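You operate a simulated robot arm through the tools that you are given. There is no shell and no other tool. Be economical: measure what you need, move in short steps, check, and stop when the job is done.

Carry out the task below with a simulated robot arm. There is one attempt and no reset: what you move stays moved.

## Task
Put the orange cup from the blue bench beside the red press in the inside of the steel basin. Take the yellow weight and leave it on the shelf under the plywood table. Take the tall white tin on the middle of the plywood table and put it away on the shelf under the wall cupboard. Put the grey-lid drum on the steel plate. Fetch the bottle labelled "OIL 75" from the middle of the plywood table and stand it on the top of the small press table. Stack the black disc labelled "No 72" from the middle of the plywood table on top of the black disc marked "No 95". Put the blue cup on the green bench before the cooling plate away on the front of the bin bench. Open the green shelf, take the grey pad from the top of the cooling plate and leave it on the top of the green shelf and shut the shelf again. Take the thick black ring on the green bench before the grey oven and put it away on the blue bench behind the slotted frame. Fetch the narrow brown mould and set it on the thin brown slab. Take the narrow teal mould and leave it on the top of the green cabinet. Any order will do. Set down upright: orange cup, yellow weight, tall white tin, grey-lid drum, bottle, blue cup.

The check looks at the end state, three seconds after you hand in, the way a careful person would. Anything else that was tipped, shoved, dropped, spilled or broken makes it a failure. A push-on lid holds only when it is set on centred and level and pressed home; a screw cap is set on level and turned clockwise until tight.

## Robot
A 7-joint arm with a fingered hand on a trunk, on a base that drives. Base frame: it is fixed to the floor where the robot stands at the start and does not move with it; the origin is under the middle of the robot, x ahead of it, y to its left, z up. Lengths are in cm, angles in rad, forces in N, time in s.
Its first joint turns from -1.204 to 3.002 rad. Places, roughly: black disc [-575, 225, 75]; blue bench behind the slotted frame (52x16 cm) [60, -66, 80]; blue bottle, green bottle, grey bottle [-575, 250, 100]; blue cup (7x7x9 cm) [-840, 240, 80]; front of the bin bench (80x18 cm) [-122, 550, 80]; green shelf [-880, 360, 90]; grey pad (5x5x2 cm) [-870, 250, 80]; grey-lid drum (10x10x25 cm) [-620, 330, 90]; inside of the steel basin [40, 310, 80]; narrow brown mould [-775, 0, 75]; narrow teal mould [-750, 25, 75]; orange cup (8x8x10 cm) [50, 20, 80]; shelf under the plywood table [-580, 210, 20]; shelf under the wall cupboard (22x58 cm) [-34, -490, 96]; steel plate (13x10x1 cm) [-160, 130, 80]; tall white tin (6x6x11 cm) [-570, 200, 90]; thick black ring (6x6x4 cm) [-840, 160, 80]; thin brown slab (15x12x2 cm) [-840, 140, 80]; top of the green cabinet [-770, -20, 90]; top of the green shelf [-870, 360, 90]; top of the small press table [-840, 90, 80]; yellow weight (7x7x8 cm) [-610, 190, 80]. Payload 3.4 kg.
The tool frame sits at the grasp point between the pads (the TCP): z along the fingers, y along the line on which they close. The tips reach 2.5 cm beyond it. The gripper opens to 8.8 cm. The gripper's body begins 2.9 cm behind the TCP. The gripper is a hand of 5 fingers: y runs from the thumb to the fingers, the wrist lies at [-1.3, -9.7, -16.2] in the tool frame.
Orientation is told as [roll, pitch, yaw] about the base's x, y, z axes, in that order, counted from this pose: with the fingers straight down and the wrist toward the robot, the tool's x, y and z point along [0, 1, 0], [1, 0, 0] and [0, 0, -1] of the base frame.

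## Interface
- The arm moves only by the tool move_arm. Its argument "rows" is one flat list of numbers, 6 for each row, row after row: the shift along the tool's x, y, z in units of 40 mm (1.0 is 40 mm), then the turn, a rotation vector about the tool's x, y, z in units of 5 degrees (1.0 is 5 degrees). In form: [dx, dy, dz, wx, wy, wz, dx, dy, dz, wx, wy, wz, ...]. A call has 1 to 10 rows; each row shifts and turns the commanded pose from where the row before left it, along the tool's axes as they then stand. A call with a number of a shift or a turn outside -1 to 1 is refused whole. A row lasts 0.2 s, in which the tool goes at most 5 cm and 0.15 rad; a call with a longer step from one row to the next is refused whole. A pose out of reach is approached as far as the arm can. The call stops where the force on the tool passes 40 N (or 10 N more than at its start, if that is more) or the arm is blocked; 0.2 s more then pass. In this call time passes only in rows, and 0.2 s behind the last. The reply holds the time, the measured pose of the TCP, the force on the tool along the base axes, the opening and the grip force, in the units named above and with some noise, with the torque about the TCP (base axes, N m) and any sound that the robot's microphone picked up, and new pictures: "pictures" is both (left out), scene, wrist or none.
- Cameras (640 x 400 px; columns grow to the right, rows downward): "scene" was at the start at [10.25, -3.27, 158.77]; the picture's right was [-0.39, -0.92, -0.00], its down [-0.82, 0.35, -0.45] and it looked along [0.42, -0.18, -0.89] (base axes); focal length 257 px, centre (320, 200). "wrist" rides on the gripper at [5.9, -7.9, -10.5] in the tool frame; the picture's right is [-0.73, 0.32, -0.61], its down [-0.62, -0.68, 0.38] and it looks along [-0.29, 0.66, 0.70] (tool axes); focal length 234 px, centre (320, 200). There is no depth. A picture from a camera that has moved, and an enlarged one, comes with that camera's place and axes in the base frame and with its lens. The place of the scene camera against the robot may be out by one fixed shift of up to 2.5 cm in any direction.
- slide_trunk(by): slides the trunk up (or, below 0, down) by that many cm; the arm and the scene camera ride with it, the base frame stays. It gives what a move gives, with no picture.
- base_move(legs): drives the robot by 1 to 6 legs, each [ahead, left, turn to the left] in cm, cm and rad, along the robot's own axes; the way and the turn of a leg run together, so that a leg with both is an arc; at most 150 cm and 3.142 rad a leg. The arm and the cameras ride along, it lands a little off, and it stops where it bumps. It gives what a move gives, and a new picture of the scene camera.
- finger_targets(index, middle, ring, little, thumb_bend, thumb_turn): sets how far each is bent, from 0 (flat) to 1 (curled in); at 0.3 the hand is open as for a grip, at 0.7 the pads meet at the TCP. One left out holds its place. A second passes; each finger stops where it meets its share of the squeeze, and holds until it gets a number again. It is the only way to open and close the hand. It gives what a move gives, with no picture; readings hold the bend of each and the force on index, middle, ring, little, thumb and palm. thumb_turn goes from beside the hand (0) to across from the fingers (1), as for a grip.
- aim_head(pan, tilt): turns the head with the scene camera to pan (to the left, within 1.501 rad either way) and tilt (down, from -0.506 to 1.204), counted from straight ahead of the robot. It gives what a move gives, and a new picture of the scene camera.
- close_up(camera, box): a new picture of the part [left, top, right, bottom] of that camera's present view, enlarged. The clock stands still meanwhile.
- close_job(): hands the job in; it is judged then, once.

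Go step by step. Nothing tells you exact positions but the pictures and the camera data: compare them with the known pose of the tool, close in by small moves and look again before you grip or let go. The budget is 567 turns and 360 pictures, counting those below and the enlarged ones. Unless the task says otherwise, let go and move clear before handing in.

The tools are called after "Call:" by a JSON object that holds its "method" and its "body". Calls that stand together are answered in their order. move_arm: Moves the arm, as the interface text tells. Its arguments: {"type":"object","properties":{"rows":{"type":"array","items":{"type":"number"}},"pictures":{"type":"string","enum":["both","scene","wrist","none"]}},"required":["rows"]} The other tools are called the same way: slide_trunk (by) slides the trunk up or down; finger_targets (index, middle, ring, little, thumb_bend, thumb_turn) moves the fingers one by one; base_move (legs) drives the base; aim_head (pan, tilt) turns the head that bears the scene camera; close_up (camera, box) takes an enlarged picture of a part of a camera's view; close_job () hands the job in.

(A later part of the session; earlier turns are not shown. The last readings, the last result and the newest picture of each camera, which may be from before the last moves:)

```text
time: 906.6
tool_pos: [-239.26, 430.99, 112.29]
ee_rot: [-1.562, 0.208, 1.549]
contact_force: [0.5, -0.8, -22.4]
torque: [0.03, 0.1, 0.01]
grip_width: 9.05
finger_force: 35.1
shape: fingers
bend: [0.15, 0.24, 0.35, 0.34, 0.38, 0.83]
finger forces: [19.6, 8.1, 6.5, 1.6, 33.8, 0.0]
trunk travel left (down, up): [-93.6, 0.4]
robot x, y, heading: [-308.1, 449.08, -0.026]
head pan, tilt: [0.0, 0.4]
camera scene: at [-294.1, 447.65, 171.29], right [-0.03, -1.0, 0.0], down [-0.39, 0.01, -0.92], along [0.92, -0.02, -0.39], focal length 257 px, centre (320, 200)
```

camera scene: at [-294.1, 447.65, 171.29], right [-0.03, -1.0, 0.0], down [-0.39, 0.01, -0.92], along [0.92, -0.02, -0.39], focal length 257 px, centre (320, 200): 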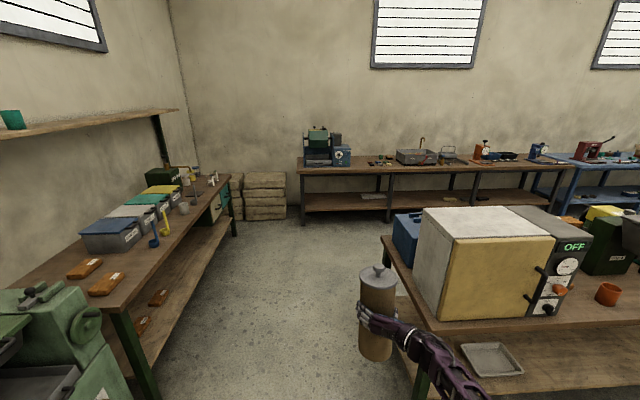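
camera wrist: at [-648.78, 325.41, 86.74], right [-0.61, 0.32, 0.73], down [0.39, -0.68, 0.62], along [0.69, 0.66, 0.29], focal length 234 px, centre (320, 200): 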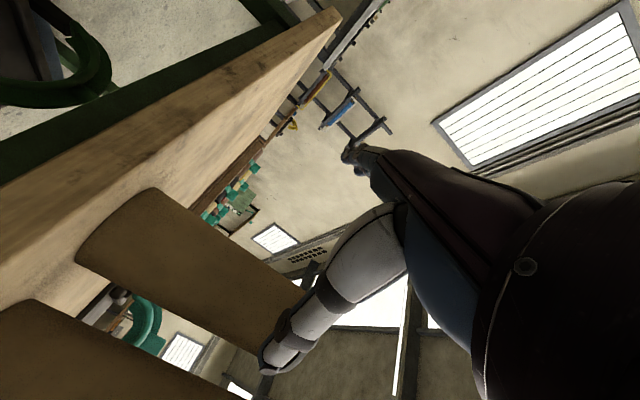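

The drum stays upright. I continue to the aisle, turn to face west, and move south along the benches toward the yellow table.

Call:
{"method": "base_move", "body": {"legs": [[0, 3, 0.026], [150, 0, 0], [83, 0, 0], [0, 0, 3.14], [-30, 0, 0]]}}

Call:
{"method": "aim_head", "body": {"pan": 0.0, "tilt": 0.6}}

Call:
{"method": "base_move", "body": {"legs": [[0, 150, 0], [0, 140, 0]]}}

```text
time: 927.4
tool_pos: [-116.01, 468.31, 112.12]
ee_rot: [-1.56, 0.207, -1.585]
contact_force: [1.1, 0.9, -24.1]
torque: [-0.04, -0.12, 0.03]
grip_width: 8.96
finger_force: 31.1
shape: fingers
bend: [0.15, 0.24, 0.36, 0.34, 0.39, 0.83]
finger forces: [16.4, 8.1, 6.0, 0.8, 31.3, 0.1]
trunk travel left (down, up): [-93.6, 0.4]
robot x, y, heading: [-46.97, 450.66, 3.125]
head pan, tilt: [0.0, 0.4]
camera scene: at [-62.42, 450.4, 171.26], right [0.02, 1.0, 0.0], down [0.39, -0.01, -0.92], along [-0.92, 0.02, -0.39], focal length 257 px, centre (320, 200)
```

scene: 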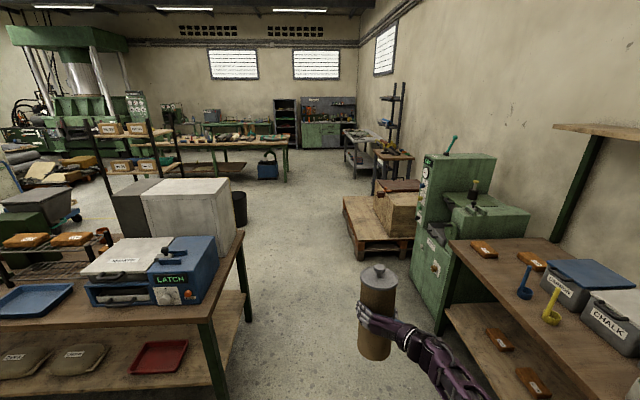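

```text
time: 928.1
tool_pos: [-115.92, 468.27, 112.14]
ee_rot: [-1.557, 0.207, -1.586]
contact_force: [0.0, -0.8, -22.8]
torque: [-0.07, -0.09, -0.01]
grip_width: 8.99
finger_force: 31.2
shape: fingers
bend: [0.15, 0.24, 0.36, 0.34, 0.39, 0.83]
finger forces: [16.1, 8.1, 6.3, 0.9, 31.4, 0.1]
trunk travel left (down, up): [-93.6, 0.4]
robot x, y, heading: [-46.76, 450.81, 3.13]
head pan, tilt: [0.0, 0.6]
camera scene: at [-61.67, 450.38, 169.47], right [0.02, 1.0, 0.0], down [0.57, -0.01, -0.82], along [-0.82, 0.01, -0.57], focal length 257 px, centre (320, 200)
```

scene: 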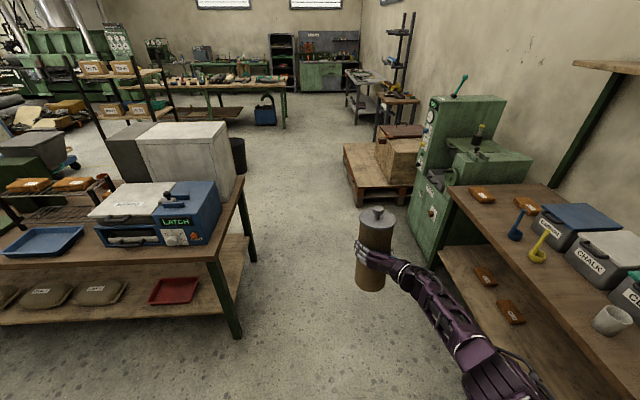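

```text
time: 942.2
tool_pos: [-111.53, 173.54, 111.95]
ee_rot: [-1.558, 0.208, -1.538]
contact_force: [-0.6, 0.2, -23.0]
torque: [-0.04, -0.16, 0.0]
grip_width: 8.95
finger_force: 31.3
shape: fingers
bend: [0.15, 0.24, 0.36, 0.34, 0.39, 0.83]
finger forces: [16.1, 8.0, 6.1, 0.7, 30.9, 0.0]
trunk travel left (down, up): [-93.6, 0.4]
robot x, y, heading: [-41.75, 159.4, -3.111]
head pan, tilt: [0.0, 0.6]
camera scene: at [-56.61, 158.28, 169.46], right [-0.03, 1.0, 0.0], down [0.57, 0.02, -0.82], along [-0.82, -0.03, -0.57], focal length 257 px, centre (320, 200)
```

scene: 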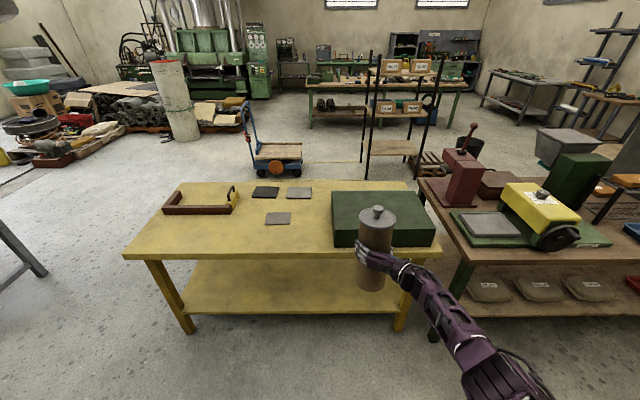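

The yellow table with three plates is in view. I zoom on the plates.

Call:
{"method": "close_up", "body": {"camera": "scene", "box": [230, 170, 350, 245]}}

```text
5.33 times, centred on (290, 208) of scene
camera zoom: at [-56.61, 158.28, 169.46], right [-0.03, 1.0, 0.0], down [0.57, 0.02, -0.82], along [-0.82, -0.03, -0.57], focal length 1372 px, centre (480, 160)
```

zoom: 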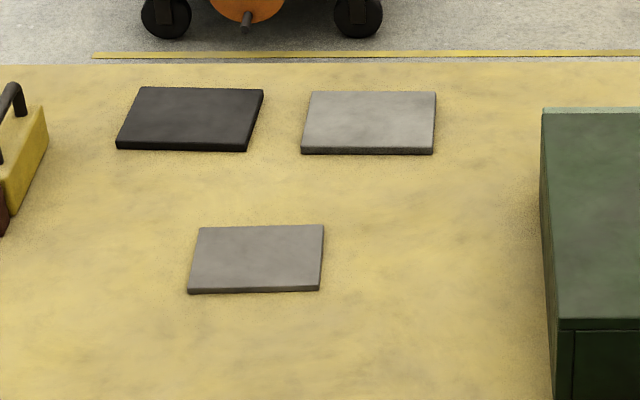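

The nearest plate, 13×10 cm at (-166.4, 130), is the steel plate. I align the base with it and check the drum's position in the hand.

Call:
{"method": "base_move", "body": {"legs": [[0, 46, -0.03], [25, 0, 0]]}}

Call:
{"method": "close_up", "body": {"camera": "wrist", "box": [0, 0, 640, 400]}}

Call:
{"method": "close_up", "body": {"camera": "scene", "box": [260, 180, 460, 340]}}

```text
time: 946.4
tool_pos: [-135.17, 129.13, 112.11]
ee_rot: [-1.559, 0.21, -1.569]
contact_force: [0.0, -0.1, -22.1]
torque: [-0.02, -0.2, 0.03]
grip_width: 8.98
finger_force: 30.5
shape: fingers
bend: [0.15, 0.24, 0.36, 0.35, 0.39, 0.83]
finger forces: [16.2, 8.0, 5.8, 0.5, 30.8, 0.0]
trunk travel left (down, up): [-93.6, 0.4]
robot x, y, heading: [-65.83, 112.72, -3.147]
head pan, tilt: [0.0, 0.6]
camera scene: at [-80.6, 112.25, 169.49], right [0.0, 1.0, 0.0], down [0.57, 0.0, -0.82], along [-0.82, 0.0, -0.57], focal length 257 px, centre (320, 200)
```

scene: 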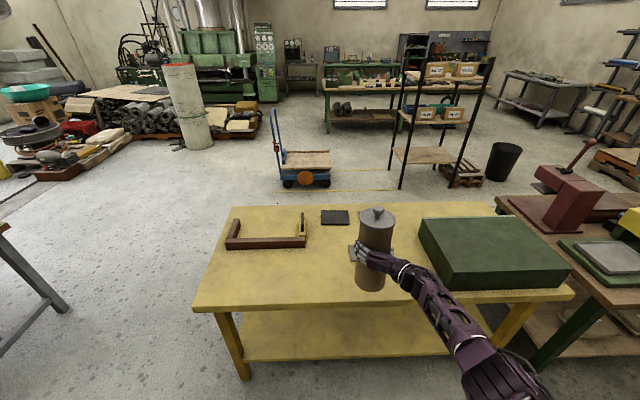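

```text
1.00 times, centred on (320, 200) of wrist
camera zoom: at [-124.64, 138.28, 108.06], right [0.6, -0.47, 0.65], down [-0.39, 0.54, 0.75], along [-0.7, -0.7, 0.14], focal length 234 px, centre (320, 200)
```

zoom: 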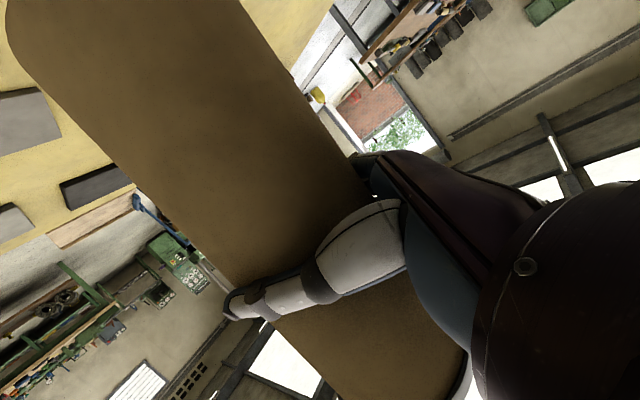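

```text
2.50 times, centred on (360, 260) of scene
camera zoom: at [-80.6, 112.25, 169.49], right [0.0, 1.0, 0.0], down [0.57, 0.0, -0.82], along [-0.82, 0.0, -0.57], focal length 643 px, centre (220, 50)
```

zoom: 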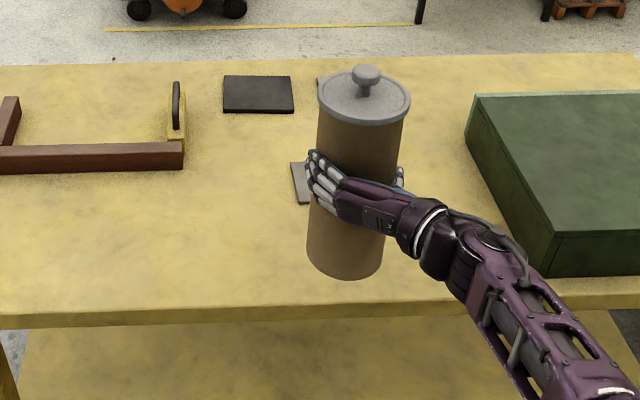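

The drum leans about 8° forward; its axis is about 1 cm ahead of the TCP. I correct the lean and move over the plate.

Call:
{"method": "move_arm", "body": {"rows": [0, 0, 0, 0, -0.8, 0, 0, 0, 0, 0, -0.8, 0], "pictures": "none"}}

Call:
{"method": "base_move", "body": {"legs": [[29.5, -0.6, 0.005]]}}

Call:
{"method": "close_up", "body": {"camera": "wrist", "box": [0, 0, 640, 400]}}

Call:
{"method": "close_up", "body": {"camera": "scene", "box": [280, 170, 480, 330]}}

```text
time: 947.0
tool_pos: [-135.2, 129.19, 112.04]
ee_rot: [-1.695, 0.209, -1.567]
contact_force: [0.8, 0.1, -22.1]
torque: [-0.06, -0.39, 0.01]
grip_width: 8.96
finger_force: 30.5
shape: fingers
bend: [0.15, 0.24, 0.36, 0.35, 0.39, 0.83]
finger forces: [17.4, 8.2, 5.7, 0.1, 30.8, 0.0]
trunk travel left (down, up): [-93.6, 0.4]
robot x, y, heading: [-65.79, 112.95, -3.142]
head pan, tilt: [0.0, 0.6]
```

```text
time: 949.0
tool_pos: [-164.13, 129.45, 112.23]
ee_rot: [-1.697, 0.209, -1.563]
contact_force: [0.5, -0.3, -22.4]
torque: [0.0, -0.33, 0.02]
grip_width: 8.97
finger_force: 31.0
shape: fingers
bend: [0.15, 0.24, 0.36, 0.35, 0.39, 0.83]
finger forces: [16.7, 8.1, 6.1, 0.2, 30.8, 0.0]
trunk travel left (down, up): [-93.6, 0.4]
robot x, y, heading: [-95.01, 113.43, -3.137]
head pan, tilt: [0.0, 0.6]
camera scene: at [-109.62, 112.73, 169.49], right [0.0, 1.0, 0.0], down [0.57, 0.0, -0.82], along [-0.82, 0.0, -0.57], focal length 257 px, centre (320, 200)
```

scene: 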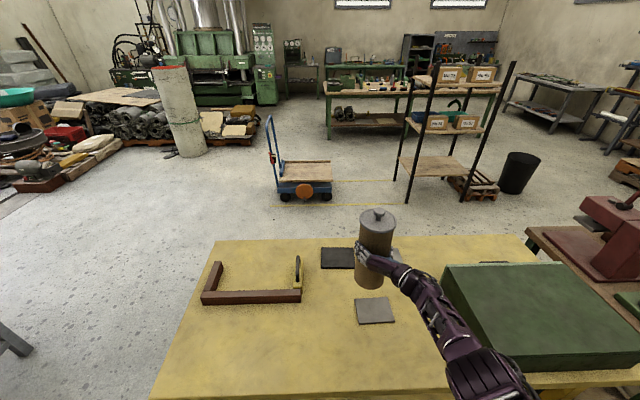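

```text
1.00 times, centred on (320, 200) of wrist
camera zoom: at [-154.6, 138.9, 106.61], right [0.7, -0.44, 0.56], down [-0.31, 0.53, 0.79], along [-0.65, -0.72, 0.23], focal length 234 px, centre (320, 200)
```

zoom: 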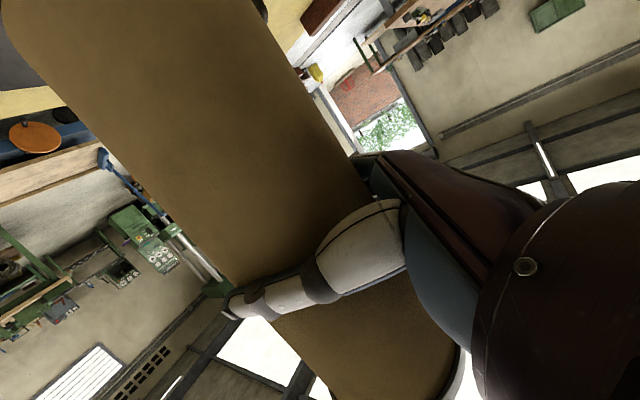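

```text
2.50 times, centred on (380, 250) of scene
camera zoom: at [-109.62, 112.73, 169.49], right [0.0, 1.0, 0.0], down [0.57, 0.0, -0.82], along [-0.82, 0.0, -0.57], focal length 643 px, centre (170, 75)
```

zoom: 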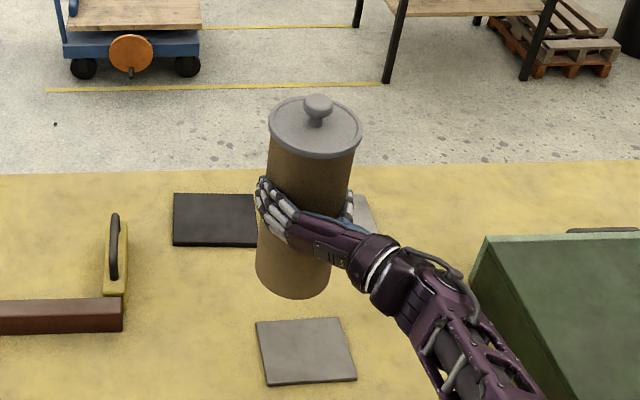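

By both views the drum axis is at (-165.7, 129.5) and now vertical, while the plate centre is (-163.3, 132). I shift by (+2.4, +2.5) and lower part way.

Call:
{"method": "base_move", "body": {"legs": [[-2.4, -2.5, -0.003]]}}

Call:
{"method": "slide_trunk", "body": {"by": -9}}

Call:
{"method": "close_up", "body": {"camera": "scene", "box": [280, 170, 480, 330]}}

```text
time: 949.9
tool_pos: [-162.24, 131.52, 111.77]
ee_rot: [-1.689, 0.215, -1.56]
contact_force: [-2.7, -1.6, -24.0]
torque: [-0.14, -0.04, 0.04]
grip_width: 8.98
finger_force: 30.8
shape: fingers
bend: [0.15, 0.24, 0.36, 0.35, 0.39, 0.83]
finger forces: [16.6, 7.9, 6.4, 0.2, 30.1, 0.1]
trunk travel left (down, up): [-93.6, 0.4]
robot x, y, heading: [-92.07, 116.14, -3.139]
head pan, tilt: [0.0, 0.6]
camera scene: at [-108.15, 114.6, 169.39], right [0.0, 1.0, 0.0], down [0.57, 0.0, -0.82], along [-0.82, 0.0, -0.57], focal length 257 px, centre (320, 200)
```

scene: 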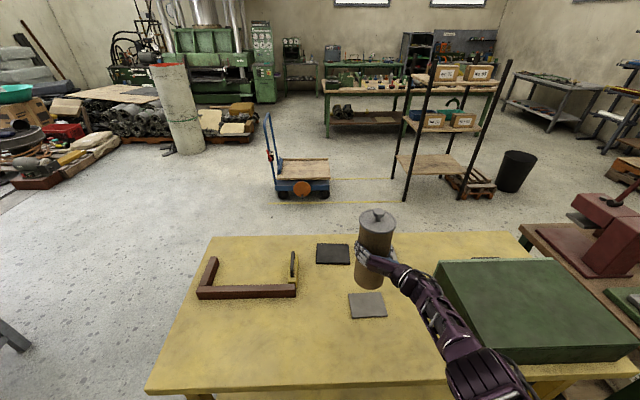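

```text
time: 951.1
tool_pos: [-161.83, 131.92, 102.97]
ee_rot: [-1.692, 0.208, -1.562]
contact_force: [-0.6, 0.2, -23.6]
torque: [-0.03, -0.17, 0.0]
grip_width: 9.0
finger_force: 31.1
shape: fingers
bend: [0.15, 0.24, 0.36, 0.35, 0.39, 0.83]
finger forces: [16.2, 8.2, 6.4, 0.1, 30.8, 0.0]
trunk travel left (down, up): [-84.6, 9.4]
robot x, y, heading: [-92.51, 115.99, -3.139]
head pan, tilt: [0.0, 0.6]
```

```text
2.50 times, centred on (380, 250) of scene
camera zoom: at [-107.43, 115.2, 160.46], right [0.0, 1.0, 0.0], down [0.57, 0.0, -0.82], along [-0.82, 0.0, -0.57], focal length 643 px, centre (170, 75)
```

zoom: 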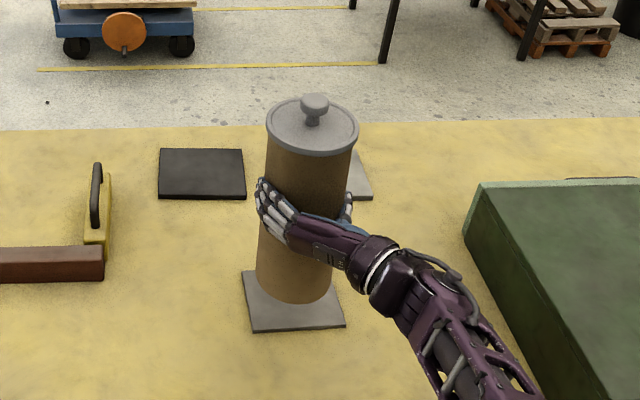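

The drum is almost centred over the plate. I nudge by half a centimetre and lower step by step.

Call:
{"method": "move_arm", "body": {"rows": [0, -0.1, 0.1, 0, 0, 0], "pictures": "none"}}

Call:
{"method": "slide_trunk", "body": {"by": -2.5}}

Call:
{"method": "slide_trunk", "body": {"by": -1}}

```text
time: 951.5
tool_pos: [-162.21, 132.23, 102.93]
ee_rot: [-1.691, 0.209, -1.563]
contact_force: [-1.4, 0.7, -23.2]
torque: [-0.04, -0.19, 0.02]
grip_width: 8.96
finger_force: 31.1
shape: fingers
bend: [0.15, 0.24, 0.36, 0.35, 0.39, 0.83]
finger forces: [16.1, 8.3, 6.4, 0.1, 30.7, 0.0]
trunk travel left (down, up): [-84.6, 9.4]
robot x, y, heading: [-92.49, 116.11, -3.139]
head pan, tilt: [0.0, 0.6]
```

```text
time: 952.2
tool_pos: [-162.23, 132.25, 100.57]
ee_rot: [-1.693, 0.208, -1.565]
contact_force: [-0.9, -0.3, -22.8]
torque: [-0.1, -0.22, -0.02]
grip_width: 8.96
finger_force: 31.1
shape: fingers
bend: [0.15, 0.24, 0.36, 0.35, 0.39, 0.83]
finger forces: [16.5, 8.1, 6.4, 0.0, 30.5, 0.1]
trunk travel left (down, up): [-82.1, 11.9]
robot x, y, heading: [-92.15, 115.62, -3.138]
head pan, tilt: [0.0, 0.6]
```

```text
time: 952.8
tool_pos: [-162.24, 132.22, 99.41]
ee_rot: [-1.693, 0.206, -1.563]
contact_force: [-0.5, 0.3, -22.1]
torque: [-0.07, -0.22, 0.0]
grip_width: 8.92
finger_force: 30.5
shape: fingers
bend: [0.15, 0.24, 0.36, 0.35, 0.39, 0.83]
finger forces: [16.6, 8.2, 6.4, 0.1, 30.7, 0.0]
trunk travel left (down, up): [-81.1, 12.9]
robot x, y, heading: [-92.26, 116.1, -3.139]
head pan, tilt: [0.0, 0.6]
```

Call:
{"method": "slide_trunk", "body": {"by": -1}}

Call:
{"method": "slide_trunk", "body": {"by": -0.8}}

Call:
{"method": "close_up", "body": {"camera": "scene", "box": [280, 170, 480, 330]}}

```text
time: 953.4
tool_pos: [-162.33, 132.34, 98.53]
ee_rot: [-1.693, 0.207, -1.564]
contact_force: [0.2, -0.3, -23.7]
torque: [-0.02, -0.24, -0.01]
grip_width: 8.94
finger_force: 30.6
shape: fingers
bend: [0.15, 0.24, 0.36, 0.35, 0.39, 0.83]
finger forces: [16.4, 8.1, 6.3, 0.0, 30.7, 0.0]
trunk travel left (down, up): [-80.1, 13.9]
robot x, y, heading: [-92.43, 115.76, -3.141]
head pan, tilt: [0.0, 0.6]
```

```text
time: 954.0
tool_pos: [-162.2, 132.18, 97.64]
ee_rot: [-1.694, 0.207, -1.564]
contact_force: [-0.2, 0.0, -22.5]
torque: [-0.06, -0.23, 0.0]
grip_width: 8.96
finger_force: 30.9
shape: fingers
bend: [0.15, 0.24, 0.36, 0.35, 0.39, 0.83]
finger forces: [16.4, 8.2, 6.2, 0.0, 30.6, 0.1]
trunk travel left (down, up): [-79.3, 14.7]
robot x, y, heading: [-92.33, 116.4, -3.14]
head pan, tilt: [0.0, 0.6]
```

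```text
2.50 times, centred on (380, 250) of scene
camera zoom: at [-107.42, 115.21, 155.16], right [0.0, 1.0, 0.0], down [0.57, 0.0, -0.82], along [-0.82, 0.0, -0.57], focal length 643 px, centre (170, 75)
```

zoom: 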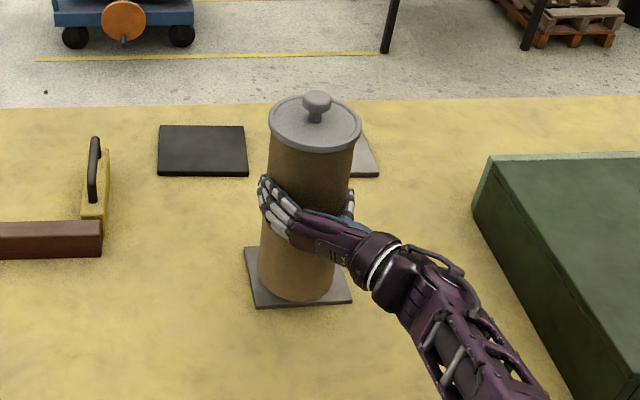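

The drum is slightly close to the plate's front edge, so I move 1 cm ahead and continue lowering.

Call:
{"method": "base_move", "body": {"legs": [[1.1, -0.2, 0]]}}

Call:
{"method": "slide_trunk", "body": {"by": -0.8}}

Call:
{"method": "slide_trunk", "body": {"by": -0.8}}

```text
time: 954.7
tool_pos: [-163.09, 132.35, 97.84]
ee_rot: [-1.695, 0.21, -1.565]
contact_force: [2.0, -0.2, -23.1]
torque: [-0.05, -0.35, -0.02]
grip_width: 8.99
finger_force: 30.8
shape: fingers
bend: [0.15, 0.24, 0.36, 0.35, 0.39, 0.83]
finger forces: [16.9, 8.2, 5.9, 0.0, 30.2, 0.0]
trunk travel left (down, up): [-79.3, 14.7]
robot x, y, heading: [-93.4, 115.88, -3.137]
head pan, tilt: [0.0, 0.6]
camera scene: at [-108.18, 115.33, 155.2], right [0.0, 1.0, 0.0], down [0.57, 0.0, -0.82], along [-0.82, 0.0, -0.57], focal length 257 px, centre (320, 200)
```

scene: 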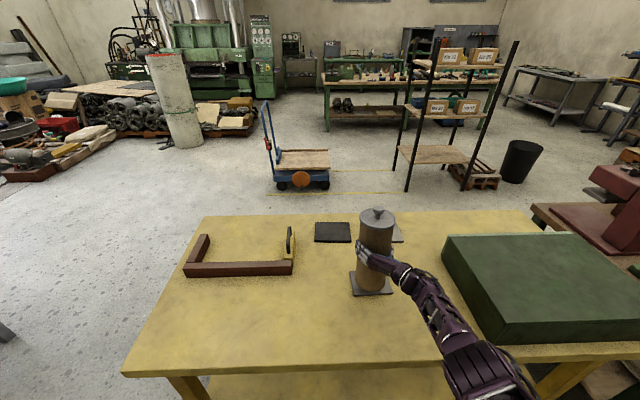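

```text
time: 955.3
tool_pos: [-163.27, 132.5, 96.83]
ee_rot: [-1.688, 0.209, -1.562]
contact_force: [0.2, -0.3, -22.6]
torque: [-0.05, -0.27, -0.02]
grip_width: 8.97
finger_force: 30.4
shape: fingers
bend: [0.15, 0.24, 0.36, 0.35, 0.39, 0.83]
finger forces: [16.4, 8.0, 5.9, 0.1, 29.9, 0.0]
trunk travel left (down, up): [-78.5, 15.5]
robot x, y, heading: [-93.58, 115.85, -3.136]
head pan, tilt: [0.0, 0.6]
```

```text
time: 955.8
tool_pos: [-163.12, 132.38, 95.91]
ee_rot: [-1.691, 0.21, -1.561]
contact_force: [-0.5, -0.7, -22.0]
torque: [-0.02, -0.23, -0.02]
grip_width: 8.95
finger_force: 30.2
shape: fingers
bend: [0.15, 0.24, 0.36, 0.35, 0.39, 0.83]
finger forces: [16.0, 8.0, 6.0, 0.0, 30.0, 0.1]
trunk travel left (down, up): [-77.7, 16.3]
robot x, y, heading: [-93.15, 115.97, -3.138]
head pan, tilt: [0.0, 0.6]
```

Call:
{"method": "slide_trunk", "body": {"by": -0.7}}

Call:
{"method": "slide_trunk", "body": {"by": -0.6}}

Call:
{"method": "close_up", "body": {"camera": "scene", "box": [280, 170, 480, 330]}}

```text
time: 956.4
tool_pos: [-163.12, 132.33, 95.77]
ee_rot: [-1.699, 0.208, -1.564]
contact_force: [4.4, -0.5, -10.2]
torque: [-0.11, -0.15, 0.01]
grip_width: 8.94
finger_force: 31.7
shape: fingers
bend: [0.15, 0.36, 0.36, 0.35, 0.39, 0.84]
finger forces: [15.5, 8.8, 7.2, 0.3, 31.8, 0.0]
trunk travel left (down, up): [-77.0, 17.0]
robot x, y, heading: [-93.48, 115.86, -3.138]
head pan, tilt: [0.0, 0.6]
```

```text
time: 957.0
tool_pos: [-162.81, 132.42, 95.49]
ee_rot: [-1.703, 0.209, -1.564]
contact_force: [6.2, 0.8, 2.1]
torque: [-0.43, 0.02, 0.09]
grip_width: 8.97
finger_force: 32.7
shape: fingers
bend: [0.16, 0.36, 0.36, 0.35, 0.39, 0.85]
finger forces: [15.9, 8.6, 6.8, 0.6, 33.4, 0.1]
trunk travel left (down, up): [-76.4, 17.6]
robot x, y, heading: [-93.52, 116.18, -3.135]
head pan, tilt: [0.0, 0.6]
```

```text
2.50 times, centred on (380, 250) of scene
camera zoom: at [-107.7, 115.31, 152.36], right [0.0, 1.0, 0.0], down [0.56, 0.0, -0.83], along [-0.83, 0.0, -0.56], focal length 643 px, centre (170, 75)
```

zoom: 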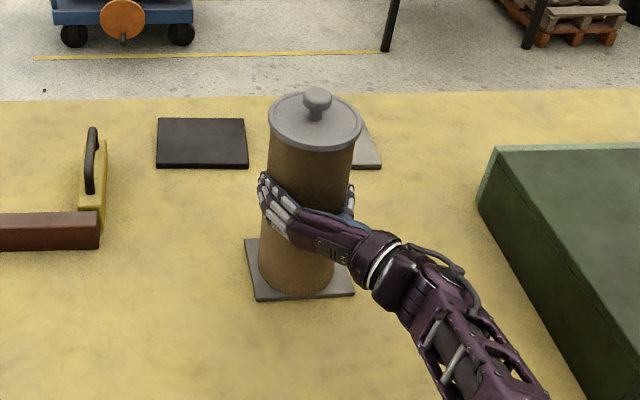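

The drum rests centred on the plate. I release and back straight out.

Call:
{"method": "finger_targets", "body": {"index": 0.05, "middle": 0.05, "ring": 0.05, "little": 0.05, "thumb_bend": 0.02}}

Call:
{"method": "base_move", "body": {"legs": [[-25, 0, 0]]}}

Call:
{"method": "close_up", "body": {"camera": "scene", "box": [280, 130, 480, 290]}}

```text
time: 958.0
tool_pos: [-162.97, 132.38, 95.03]
ee_rot: [-1.698, 0.209, -1.562]
contact_force: [0.3, 2.2, -2.0]
torque: [-0.04, 0.04, 0.0]
grip_width: 12.74
finger_force: 1.5
shape: fingers
bend: [0.05, 0.05, 0.05, 0.05, 0.02, 0.94]
finger forces: [0.0, 0.0, 0.1, 0.0, 3.0, 0.1]
trunk travel left (down, up): [-76.4, 17.6]
robot x, y, heading: [-93.51, 115.94, -3.139]
head pan, tilt: [0.0, 0.6]
```

```text
time: 959.8
tool_pos: [-138.45, 132.59, 95.2]
ee_rot: [-1.696, 0.21, -1.566]
contact_force: [-0.6, -1.0, -0.6]
torque: [0.01, 0.0, 0.01]
grip_width: 12.74
finger_force: 0.1
shape: fingers
bend: [0.05, 0.05, 0.05, 0.05, 0.02, 0.95]
finger forces: [0.1, 0.0, 0.0, 0.0, 0.1, 0.0]
trunk travel left (down, up): [-76.4, 17.6]
robot x, y, heading: [-68.97, 116.54, -3.14]
head pan, tilt: [0.0, 0.6]
camera scene: at [-83.4, 115.36, 152.33], right [0.0, 1.0, 0.0], down [0.56, 0.0, -0.83], along [-0.83, 0.0, -0.56], focal length 257 px, centre (320, 200)
```

scene: 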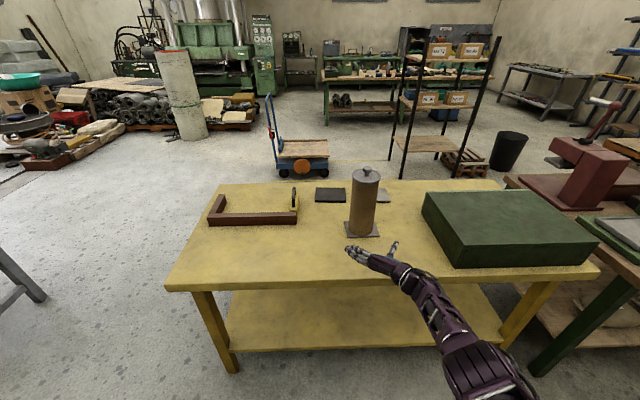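

```text
2.50 times, centred on (380, 210) of scene
camera zoom: at [-83.4, 115.36, 152.33], right [0.0, 1.0, 0.0], down [0.56, 0.0, -0.83], along [-0.83, 0.0, -0.56], focal length 643 px, centre (170, 175)
```

zoom: 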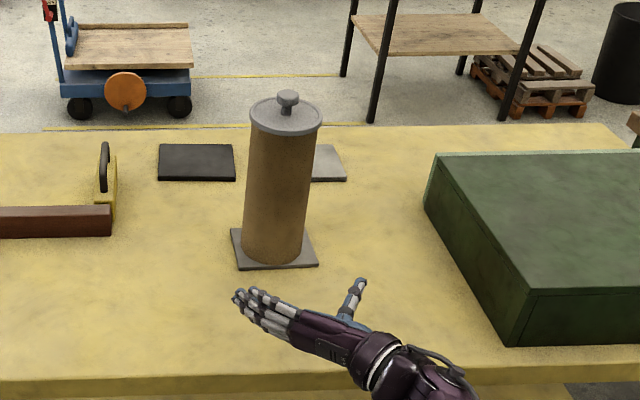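

The drum stands upright on the steel plate. The last item is the blue cup; I keep the hand horizontal for a side grasp, level it, and drive back west.

Call:
{"method": "slide_trunk", "body": {"by": 15}}

Call:
{"method": "move_arm", "body": {"rows": [0, 0, 0, 0, 0.8, 0, 0, 0, 0, 0, 0.8, 0, 0, 0, 0, 0, 0, 0.8, 0, 0, 0, 0, 0, 0.8, 0, 0, 0, 0, 0, 0.8], "pictures": "none"}}

Call:
{"method": "base_move", "body": {"legs": [[-25, 0, 0], [0, 124, 0], [150, 0, 0], [150, 0, 0], [118, 0, 0], [0, -70, 0]]}}

```text
time: 961.5
tool_pos: [-138.38, 132.65, 110.21]
ee_rot: [-1.696, 0.209, -1.566]
contact_force: [0.2, -0.4, 0.0]
torque: [0.0, 0.0, -0.02]
grip_width: 12.73
finger_force: 0.0
shape: fingers
bend: [0.05, 0.05, 0.05, 0.05, 0.02, 0.95]
finger forces: [0.0, 0.0, 0.0, 0.0, 0.1, 0.0]
trunk travel left (down, up): [-91.4, 2.6]
robot x, y, heading: [-68.77, 116.17, -3.139]
head pan, tilt: [0.0, 0.6]
```

```text
time: 962.7
tool_pos: [-138.41, 132.45, 110.15]
ee_rot: [-1.557, -0.001, -1.567]
contact_force: [-0.5, 0.1, -0.2]
torque: [-0.01, -0.01, 0.03]
grip_width: 12.75
finger_force: 0.1
shape: fingers
bend: [0.05, 0.05, 0.05, 0.05, 0.02, 0.95]
finger forces: [0.0, 0.0, 0.0, 0.0, 0.0, 0.0]
trunk travel left (down, up): [-91.4, 2.6]
robot x, y, heading: [-69.15, 116.15, -3.134]
head pan, tilt: [0.0, 0.6]
```

```text
time: 993.1
tool_pos: [-525.12, 61.19, 110.33]
ee_rot: [-1.557, 0.0, -1.54]
contact_force: [1.0, 0.0, 0.1]
torque: [0.03, -0.02, -0.03]
grip_width: 12.72
finger_force: 0.0
shape: fingers
bend: [0.05, 0.05, 0.05, 0.05, 0.02, 0.95]
finger forces: [0.0, 0.0, 0.0, 0.0, 0.0, 0.0]
trunk travel left (down, up): [-91.4, 2.6]
robot x, y, heading: [-455.82, 47.13, -3.11]
head pan, tilt: [0.0, 0.6]
camera scene: at [-469.83, 45.66, 167.33], right [-0.03, 1.0, 0.0], down [0.56, 0.02, -0.83], along [-0.82, -0.02, -0.56], focal length 257 px, centre (320, 200)
```

scene: 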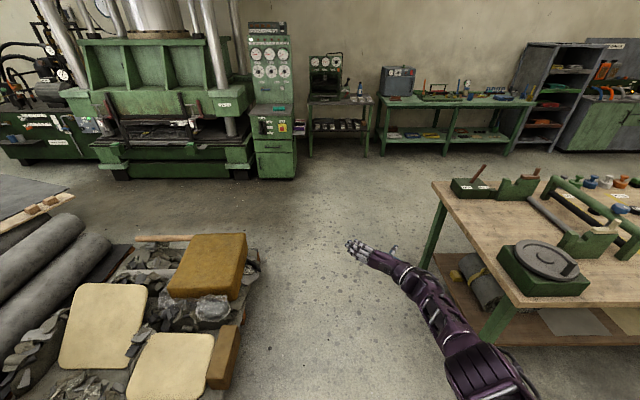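

Call:
{"method": "base_move", "body": {"legs": [[0, -14, -0.03], [150, 0, 0], [75, 0, 0], [0, -150, 0], [0, -12, 0], [40, 0, 0]]}}

Call:
{"method": "close_up", "body": {"camera": "scene", "box": [280, 130, 520, 310]}}

```text
time: 1015.2
tool_pos: [-790.69, 240.51, 110.07]
ee_rot: [-1.559, 0.0, -1.583]
contact_force: [0.7, 0.3, 0.0]
torque: [-0.03, 0.01, -0.03]
grip_width: 12.74
finger_force: 0.0
shape: fingers
bend: [0.05, 0.05, 0.05, 0.05, 0.02, 0.95]
finger forces: [0.0, 0.1, 0.0, 0.1, 0.0, 0.0]
trunk travel left (down, up): [-91.4, 2.6]
robot x, y, heading: [-721.58, 222.95, 3.128]
head pan, tilt: [0.0, 0.6]
camera scene: at [-735.75, 222.5, 167.34], right [0.01, 1.0, 0.0], down [0.56, -0.01, -0.83], along [-0.83, 0.01, -0.56], focal length 257 px, centre (320, 200)
```

scene: 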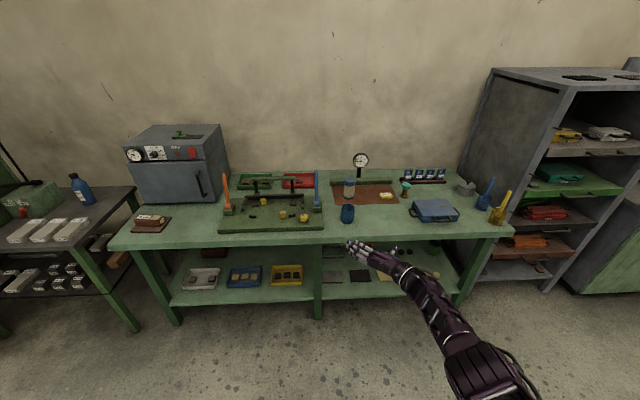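

```text
2.22 times, centred on (400, 220) of scene
camera zoom: at [-735.75, 222.5, 167.34], right [0.01, 1.0, 0.0], down [0.56, -0.01, -0.83], along [-0.83, 0.01, -0.56], focal length 572 px, centre (142, 156)
```

zoom: 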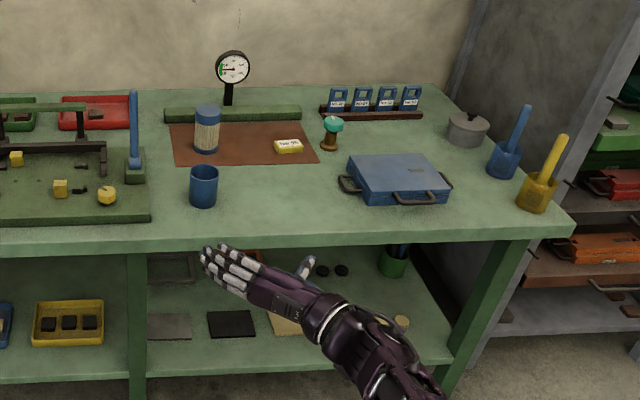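

The blue cup is at about (-846, 238). I lower the hand to cup height here, then advance toward it and check.

Call:
{"method": "slide_trunk", "body": {"by": -25.3}}

Call:
{"method": "base_move", "body": {"legs": [[36, 1.4, 0.013]]}}

Call:
{"method": "close_up", "body": {"camera": "wrist", "box": [0, 0, 640, 400]}}

Call:
{"method": "close_up", "body": {"camera": "scene", "box": [280, 200, 480, 360]}}

```text
time: 1017.8
tool_pos: [-790.6, 240.49, 84.84]
ee_rot: [-1.556, 0.001, -1.583]
contact_force: [0.7, -1.3, 0.1]
torque: [0.01, 0.01, 0.02]
grip_width: 12.74
finger_force: 0.0
shape: fingers
bend: [0.05, 0.05, 0.05, 0.05, 0.02, 0.95]
finger forces: [0.1, 0.1, 0.1, 0.1, 0.1, 0.0]
trunk travel left (down, up): [-66.1, 27.9]
robot x, y, heading: [-721.32, 222.97, 3.127]
head pan, tilt: [0.0, 0.6]
```

```text
time: 1020.1
tool_pos: [-826.46, 238.49, 84.73]
ee_rot: [-1.557, 0.0, -1.572]
contact_force: [0.1, -0.8, -0.5]
torque: [0.0, -0.03, 0.04]
grip_width: 12.74
finger_force: 0.1
shape: fingers
bend: [0.05, 0.05, 0.05, 0.05, 0.02, 0.95]
finger forces: [0.1, 0.1, 0.0, 0.1, 0.1, 0.0]
trunk travel left (down, up): [-66.1, 27.9]
robot x, y, heading: [-757.11, 222.26, 3.139]
head pan, tilt: [0.0, 0.6]
camera scene: at [-771.62, 221.21, 142.02], right [0.0, 1.0, 0.0], down [0.57, 0.0, -0.82], along [-0.82, 0.0, -0.57], focal length 257 px, centre (320, 200)
```

scene: 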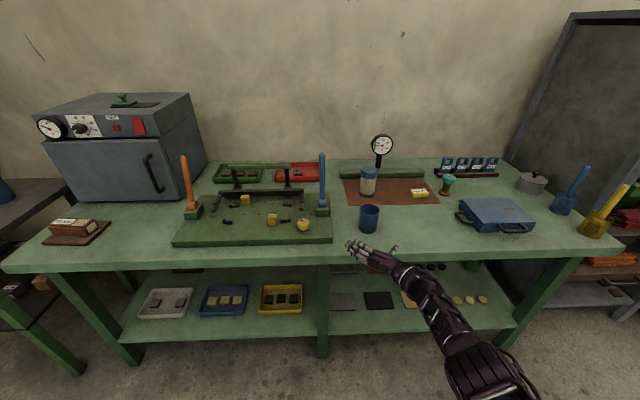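

```text
1.00 times, centred on (320, 200) of wrist
camera zoom: at [-815.96, 246.6, 78.86], right [0.6, -0.32, 0.73], down [-0.39, 0.68, 0.62], along [-0.7, -0.66, 0.28], focal length 234 px, centre (320, 200)
```

zoom: 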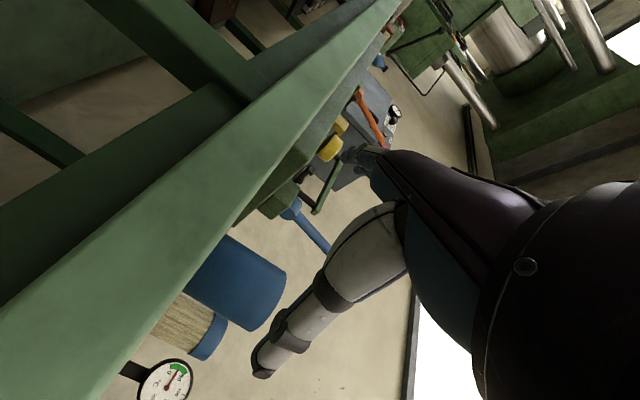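

```text
2.50 times, centred on (380, 280) of scene
camera zoom: at [-771.62, 221.21, 142.02], right [0.0, 1.0, 0.0], down [0.57, 0.0, -0.82], along [-0.82, 0.0, -0.57], focal length 643 px, centre (170, 0)
```

zoom: 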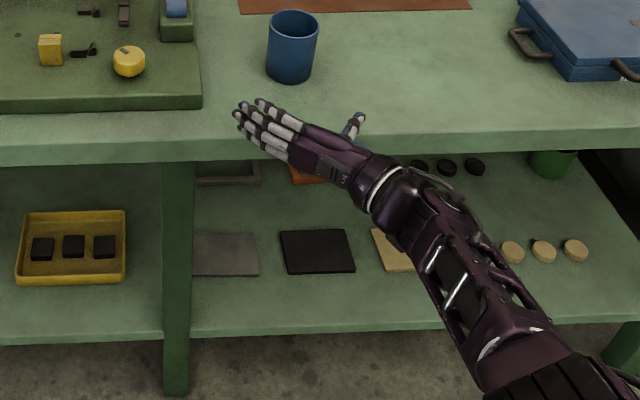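

The wrist camera hangs below the hand here and would meet the bench edge, so I'll use a top-down grasp instead. I back off, raise, and rotate the hand back to pointing down.

Call:
{"method": "base_move", "body": {"legs": [[-40, 0, 0]]}}

Call:
{"method": "slide_trunk", "body": {"by": 27}}

Call:
{"method": "move_arm", "body": {"rows": [0, 0, 0, 0, 0, 1, 0, 0, 0, 0, 0, 1, 0, 0, 0, 0, 0, 1, 0, 0, 0, 0, 0, 1, 0, 0, 0, 0, 0, 1, 0, 0, 0, 0, 0, 1, 0, 0, 0, 0, 0, 1, 0, 0, 0, 0, 0, 1, 0, 0, 0, 0, 0, 1], "pictures": "none"}}

Call:
{"method": "move_arm", "body": {"rows": [0, 0, 0, 0, 0, 1, 0, 0, 0, 0, 0, 1, 0, 0, 0, 0, 0, 1, 0, 0, 0, 0, 0, 1, 0, 0, 0, 0, 0, 1, 0, 0, 0, 0, 0, 1, 0, 0, 0, 0, 0, 1, 0, 0, 0, 0, 0, 1, 0, 0, 0, 0, 0, 1], "pictures": "none"}}

Call:
{"method": "move_arm", "body": {"rows": [0, 0, 0, 1, 0, 0, 0, 0, 0, 1, 0, 0, 0, 0, 0, 1, 0, 0, 0, 0, 0, 1, 0, 0, 0, 0, 0, 1, 0, 0, 0, 0, 0, 1, 0, 0, 0, 0, 0, 1, 0, 0, 0, 0, 0, 1, 0, 0, 0, 0, 0, 1, 0, 0], "pictures": "none"}}

Call:
{"method": "move_arm", "body": {"rows": [0, 0, 0, 1, 0, 0, 0, 0, 0, 1, 0, 0, 0, 0, 0, 1, 0, 0, 0, 0, 0, 1, 0, 0, 0, 0, 0, 1, 0, 0, 0, 0, 0, 1, 0, 0, 0, 0, 0, 1, 0, 0, 0, 0, 0, 1, 0, 0, 0, 0, 0, 1, 0, 0], "pictures": "none"}}

```text
time: 1022.6
tool_pos: [-786.46, 238.35, 84.76]
ee_rot: [-1.559, -0.001, -1.569]
contact_force: [0.2, -0.2, -0.1]
torque: [-0.03, -0.01, 0.02]
grip_width: 12.75
finger_force: 0.0
shape: fingers
bend: [0.05, 0.05, 0.05, 0.05, 0.02, 0.95]
finger forces: [0.0, 0.0, 0.1, 0.1, 0.0, 0.0]
trunk travel left (down, up): [-66.1, 27.9]
robot x, y, heading: [-717.14, 221.88, -3.137]
head pan, tilt: [0.0, 0.6]
camera scene: at [-731.49, 221.2, 142.03], right [0.0, 1.0, 0.0], down [0.56, 0.0, -0.83], along [-0.83, 0.0, -0.56], focal length 257 px, centre (320, 200)
```

scene: 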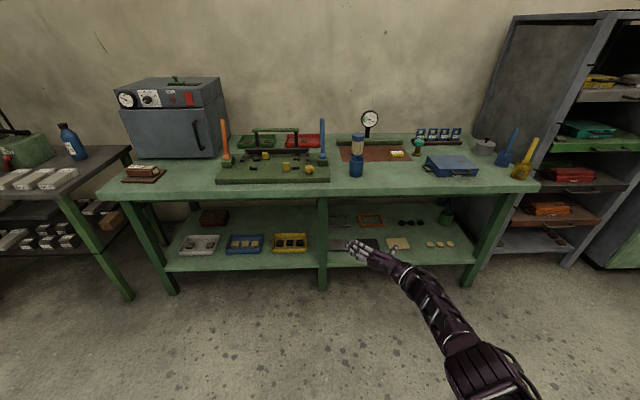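

```text
time: 1025.3
tool_pos: [-786.49, 238.28, 111.77]
ee_rot: [-1.556, 0.0, -1.566]
contact_force: [0.2, 0.5, -0.6]
torque: [0.0, -0.02, 0.0]
grip_width: 12.74
finger_force: 0.1
shape: fingers
bend: [0.05, 0.05, 0.05, 0.05, 0.02, 0.95]
finger forces: [0.1, 0.0, 0.0, 0.0, 0.1, 0.0]
trunk travel left (down, up): [-93.1, 0.9]
robot x, y, heading: [-717.23, 222.33, -3.139]
head pan, tilt: [0.0, 0.6]
```

```text
time: 1027.3
tool_pos: [-784.03, 237.07, 113.7]
ee_rot: [-1.552, -0.787, -1.582]
contact_force: [0.6, 0.8, -0.6]
torque: [0.04, -0.02, -0.03]
grip_width: 12.74
finger_force: 0.1
shape: fingers
bend: [0.05, 0.05, 0.05, 0.05, 0.02, 0.95]
finger forces: [0.0, 0.0, 0.0, 0.0, 0.0, 0.0]
out of reach, approached as far as the arm can: row 2, 3, 4, 5, 7, 9
trunk travel left (down, up): [-93.1, 0.9]
robot x, y, heading: [-716.98, 221.55, -3.142]
head pan, tilt: [0.0, 0.6]
```

```text
time: 1029.3
tool_pos: [-782.6, 236.92, 115.15]
ee_rot: [0.1, -1.556, 3.044]
contact_force: [-0.1, -0.5, -0.7]
torque: [-0.01, -0.01, -0.02]
grip_width: 12.73
finger_force: 0.1
shape: fingers
bend: [0.05, 0.05, 0.05, 0.05, 0.02, 0.95]
finger forces: [0.0, 0.1, 0.0, 0.0, 0.0, 0.0]
out of reach, approached as far as the arm can: row 2, 4, 5, 8
trunk travel left (down, up): [-93.1, 0.9]
robot x, y, heading: [-717.43, 221.92, -3.14]
head pan, tilt: [0.0, 0.6]
```

```text
time: 1031.3
tool_pos: [-782.79, 236.79, 115.1]
ee_rot: [-0.001, -0.768, -3.138]
contact_force: [0.3, -0.4, 0.2]
torque: [0.03, -0.02, 0.0]
grip_width: 12.73
finger_force: 0.0
shape: fingers
bend: [0.05, 0.05, 0.05, 0.05, 0.02, 0.95]
finger forces: [0.1, 0.0, 0.1, 0.1, 0.1, 0.0]
trunk travel left (down, up): [-93.1, 0.9]
robot x, y, heading: [-717.29, 221.65, -3.14]
head pan, tilt: [0.0, 0.6]
```

```text
time: 1033.3
tool_pos: [-782.59, 237.0, 114.99]
ee_rot: [0.0, 0.016, -3.138]
contact_force: [0.2, -0.7, 0.6]
torque: [0.01, -0.01, 0.02]
grip_width: 12.72
finger_force: 0.1
shape: fingers
bend: [0.05, 0.05, 0.05, 0.05, 0.02, 0.95]
finger forces: [0.1, 0.0, 0.0, 0.0, 0.0, 0.1]
trunk travel left (down, up): [-93.1, 0.9]
robot x, y, heading: [-717.13, 221.87, -3.141]
head pan, tilt: [0.0, 0.6]
```

The hand points down again. I level it, move over the cup, and lower for a look.

Call:
{"method": "move_arm", "body": {"rows": [0, 0, 0, -0.18, 0, 0], "pictures": "none"}}

Call:
{"method": "finger_targets", "body": {"index": 0.15, "middle": 0.15, "ring": 0.15, "little": 0.15, "thumb_bend": 0.15, "thumb_turn": 1.0}}

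Call:
{"method": "base_move", "body": {"legs": [[61, 0, 0]]}}

Call:
{"method": "slide_trunk", "body": {"by": -18}}

Call:
{"method": "close_up", "body": {"camera": "wrist", "box": [0, 0, 640, 400]}}

```text
time: 1033.7
tool_pos: [-782.65, 236.93, 115.12]
ee_rot: [0.001, -0.002, -3.139]
contact_force: [0.3, 0.6, -0.8]
torque: [-0.01, -0.01, -0.01]
grip_width: 12.74
finger_force: 0.0
shape: fingers
bend: [0.05, 0.05, 0.05, 0.05, 0.02, 0.95]
finger forces: [0.1, 0.1, 0.0, 0.0, 0.0, 0.0]
trunk travel left (down, up): [-93.1, 0.9]
robot x, y, heading: [-717.17, 222.21, -3.138]
head pan, tilt: [0.0, 0.6]
```

```text
time: 1034.7
tool_pos: [-782.55, 237.13, 115.02]
ee_rot: [-0.001, -0.003, -3.138]
contact_force: [-0.8, 0.4, -0.4]
torque: [0.03, 0.01, -0.01]
grip_width: 11.3
finger_force: 0.2
shape: fingers
bend: [0.15, 0.15, 0.15, 0.15, 0.15, 0.96]
finger forces: [0.1, 0.0, 0.1, 0.0, 0.0, 0.1]
trunk travel left (down, up): [-93.1, 0.9]
robot x, y, heading: [-717.32, 222.01, -3.137]
head pan, tilt: [0.0, 0.6]
```

```text
time: 1038.2
tool_pos: [-843.67, 237.28, 115.09]
ee_rot: [0.0, -0.004, 3.142]
contact_force: [0.0, 0.1, -1.0]
torque: [0.03, 0.01, -0.04]
grip_width: 11.29
finger_force: 0.1
shape: fingers
bend: [0.15, 0.15, 0.15, 0.15, 0.15, 0.96]
finger forces: [0.0, 0.0, 0.0, 0.0, 0.1, 0.1]
trunk travel left (down, up): [-93.1, 0.9]
robot x, y, heading: [-778.2, 221.77, 3.14]
head pan, tilt: [0.0, 0.6]
camera scene: at [-792.58, 221.2, 169.04], right [0.0, 1.0, 0.0], down [0.56, 0.0, -0.83], along [-0.83, 0.0, -0.56], focal length 257 px, centre (320, 200)
```

scene: 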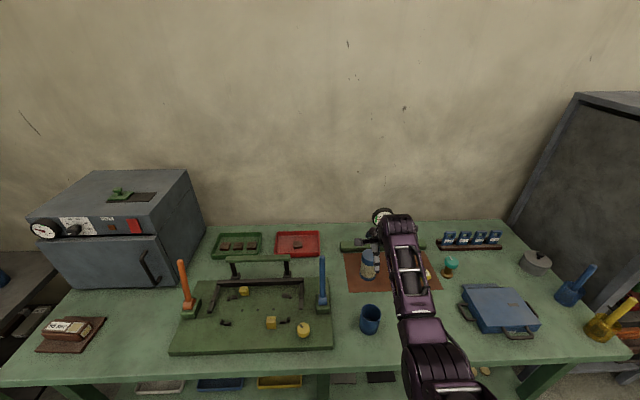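

```text
time: 1040.2
tool_pos: [-843.8, 237.2, 97.11]
ee_rot: [0.001, -0.002, 3.14]
contact_force: [0.7, 0.7, 0.1]
torque: [0.02, 0.0, 0.0]
grip_width: 11.3
finger_force: 0.1
shape: fingers
bend: [0.15, 0.15, 0.15, 0.15, 0.15, 0.96]
finger forces: [0.0, 0.1, 0.0, 0.0, 0.0, 0.0]
trunk travel left (down, up): [-75.1, 18.9]
robot x, y, heading: [-778.11, 221.71, 3.135]
head pan, tilt: [0.0, 0.6]
```

```text
1.00 times, centred on (320, 200) of wrist
camera zoom: at [-835.86, 231.45, 107.39], right [-0.32, 0.73, 0.61], down [0.68, 0.62, -0.39], along [-0.66, 0.29, -0.69], focal length 234 px, centre (320, 200)
```

zoom: 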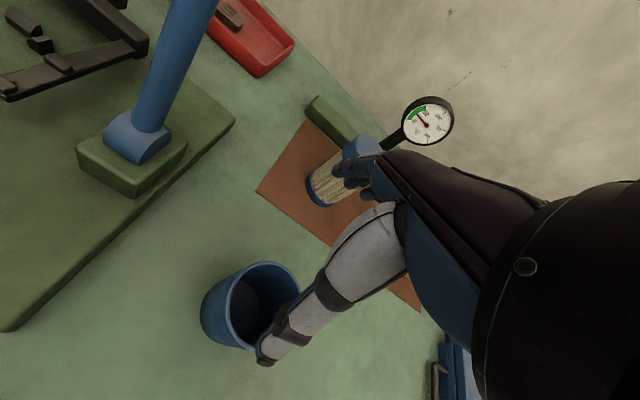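

Rim centre by wrist view is (-841.3, 239). I adjust and lower around the cup.

Call:
{"method": "move_arm", "body": {"rows": [-0.1, -0.3, 0, 0, 0, 0, -0.05, -0.3, 0, 0, 0, 0], "pictures": "none"}}

Call:
{"method": "slide_trunk", "body": {"by": -7}}

Call:
{"method": "close_up", "body": {"camera": "wrist", "box": [100, 100, 420, 340]}}

```text
time: 1040.8
tool_pos: [-841.29, 237.72, 97.06]
ee_rot: [0.0, -0.003, 3.14]
contact_force: [0.0, 1.1, 0.0]
torque: [0.01, 0.0, -0.01]
grip_width: 11.28
finger_force: 0.1
shape: fingers
bend: [0.15, 0.15, 0.15, 0.15, 0.15, 0.96]
finger forces: [0.1, 0.1, 0.1, 0.0, 0.0, 0.0]
trunk travel left (down, up): [-75.1, 18.9]
robot x, y, heading: [-778.06, 221.72, 3.146]
head pan, tilt: [0.0, 0.6]
```

```text
time: 1041.8
tool_pos: [-841.37, 237.77, 90.04]
ee_rot: [0.001, -0.001, 3.141]
contact_force: [-0.1, -0.1, -0.4]
torque: [0.0, 0.04, 0.01]
grip_width: 11.3
finger_force: 0.0
shape: fingers
bend: [0.15, 0.15, 0.15, 0.15, 0.15, 0.96]
finger forces: [0.0, 0.0, 0.0, 0.1, 0.0, 0.0]
trunk travel left (down, up): [-68.1, 25.9]
robot x, y, heading: [-778.29, 222.28, 3.139]
head pan, tilt: [0.0, 0.6]
```

```text
1.67 times, centred on (260, 220) of wrist
camera zoom: at [-833.49, 232.02, 100.38], right [-0.32, 0.73, 0.61], down [0.68, 0.62, -0.39], along [-0.66, 0.29, -0.69], focal length 390 px, centre (420, 167)
```

zoom: 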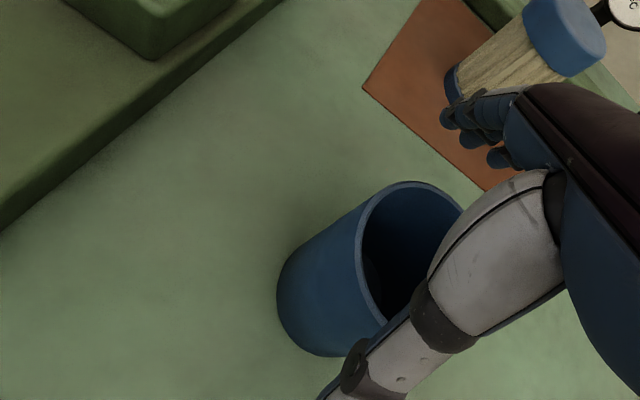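

Call:
{"method": "move_arm", "body": {"rows": [0.1, 0, 0, 0, 0, 0], "pictures": "none"}}

Call:
{"method": "slide_trunk", "body": {"by": -4}}

Call:
{"method": "finger_targets", "body": {"index": 0.4, "middle": 0.4, "ring": 0.4, "little": 0.35, "thumb_bend": 0.4}}

```text
time: 1042.2
tool_pos: [-841.38, 237.23, 90.13]
ee_rot: [0.0, -0.002, 3.142]
contact_force: [0.2, -0.2, 0.3]
torque: [0.0, 0.0, 0.0]
grip_width: 11.31
finger_force: 0.0
shape: fingers
bend: [0.15, 0.15, 0.15, 0.15, 0.15, 0.96]
finger forces: [0.0, 0.0, 0.1, 0.0, 0.0, 0.2]
trunk travel left (down, up): [-68.1, 25.9]
robot x, y, heading: [-778.07, 221.89, 3.141]
head pan, tilt: [0.0, 0.6]
```

```text
time: 1043.1
tool_pos: [-841.36, 237.31, 86.21]
ee_rot: [0.0, -0.001, 3.14]
contact_force: [-0.4, -0.2, -0.2]
torque: [-0.03, -0.02, 0.0]
grip_width: 11.28
finger_force: 0.1
shape: fingers
bend: [0.15, 0.15, 0.15, 0.15, 0.15, 0.96]
finger forces: [0.0, 0.0, 0.0, 0.1, 0.1, 0.1]
trunk travel left (down, up): [-64.1, 29.9]
robot x, y, heading: [-778.12, 221.72, 3.139]
head pan, tilt: [0.0, 0.6]
```

```text
time: 1044.1
tool_pos: [-841.38, 237.25, 86.2]
ee_rot: [0.001, -0.003, 3.142]
contact_force: [-1.0, 0.5, 2.5]
torque: [0.09, -0.02, 0.05]
grip_width: 6.81
finger_force: 6.4
shape: fingers
bend: [0.39, 0.4, 0.39, 0.35, 0.39, 0.98]
finger forces: [1.7, 0.0, 2.3, 3.2, 5.3, 0.0]
trunk travel left (down, up): [-64.1, 29.9]
robot x, y, heading: [-778.63, 221.91, 3.144]
head pan, tilt: [0.0, 0.6]
```

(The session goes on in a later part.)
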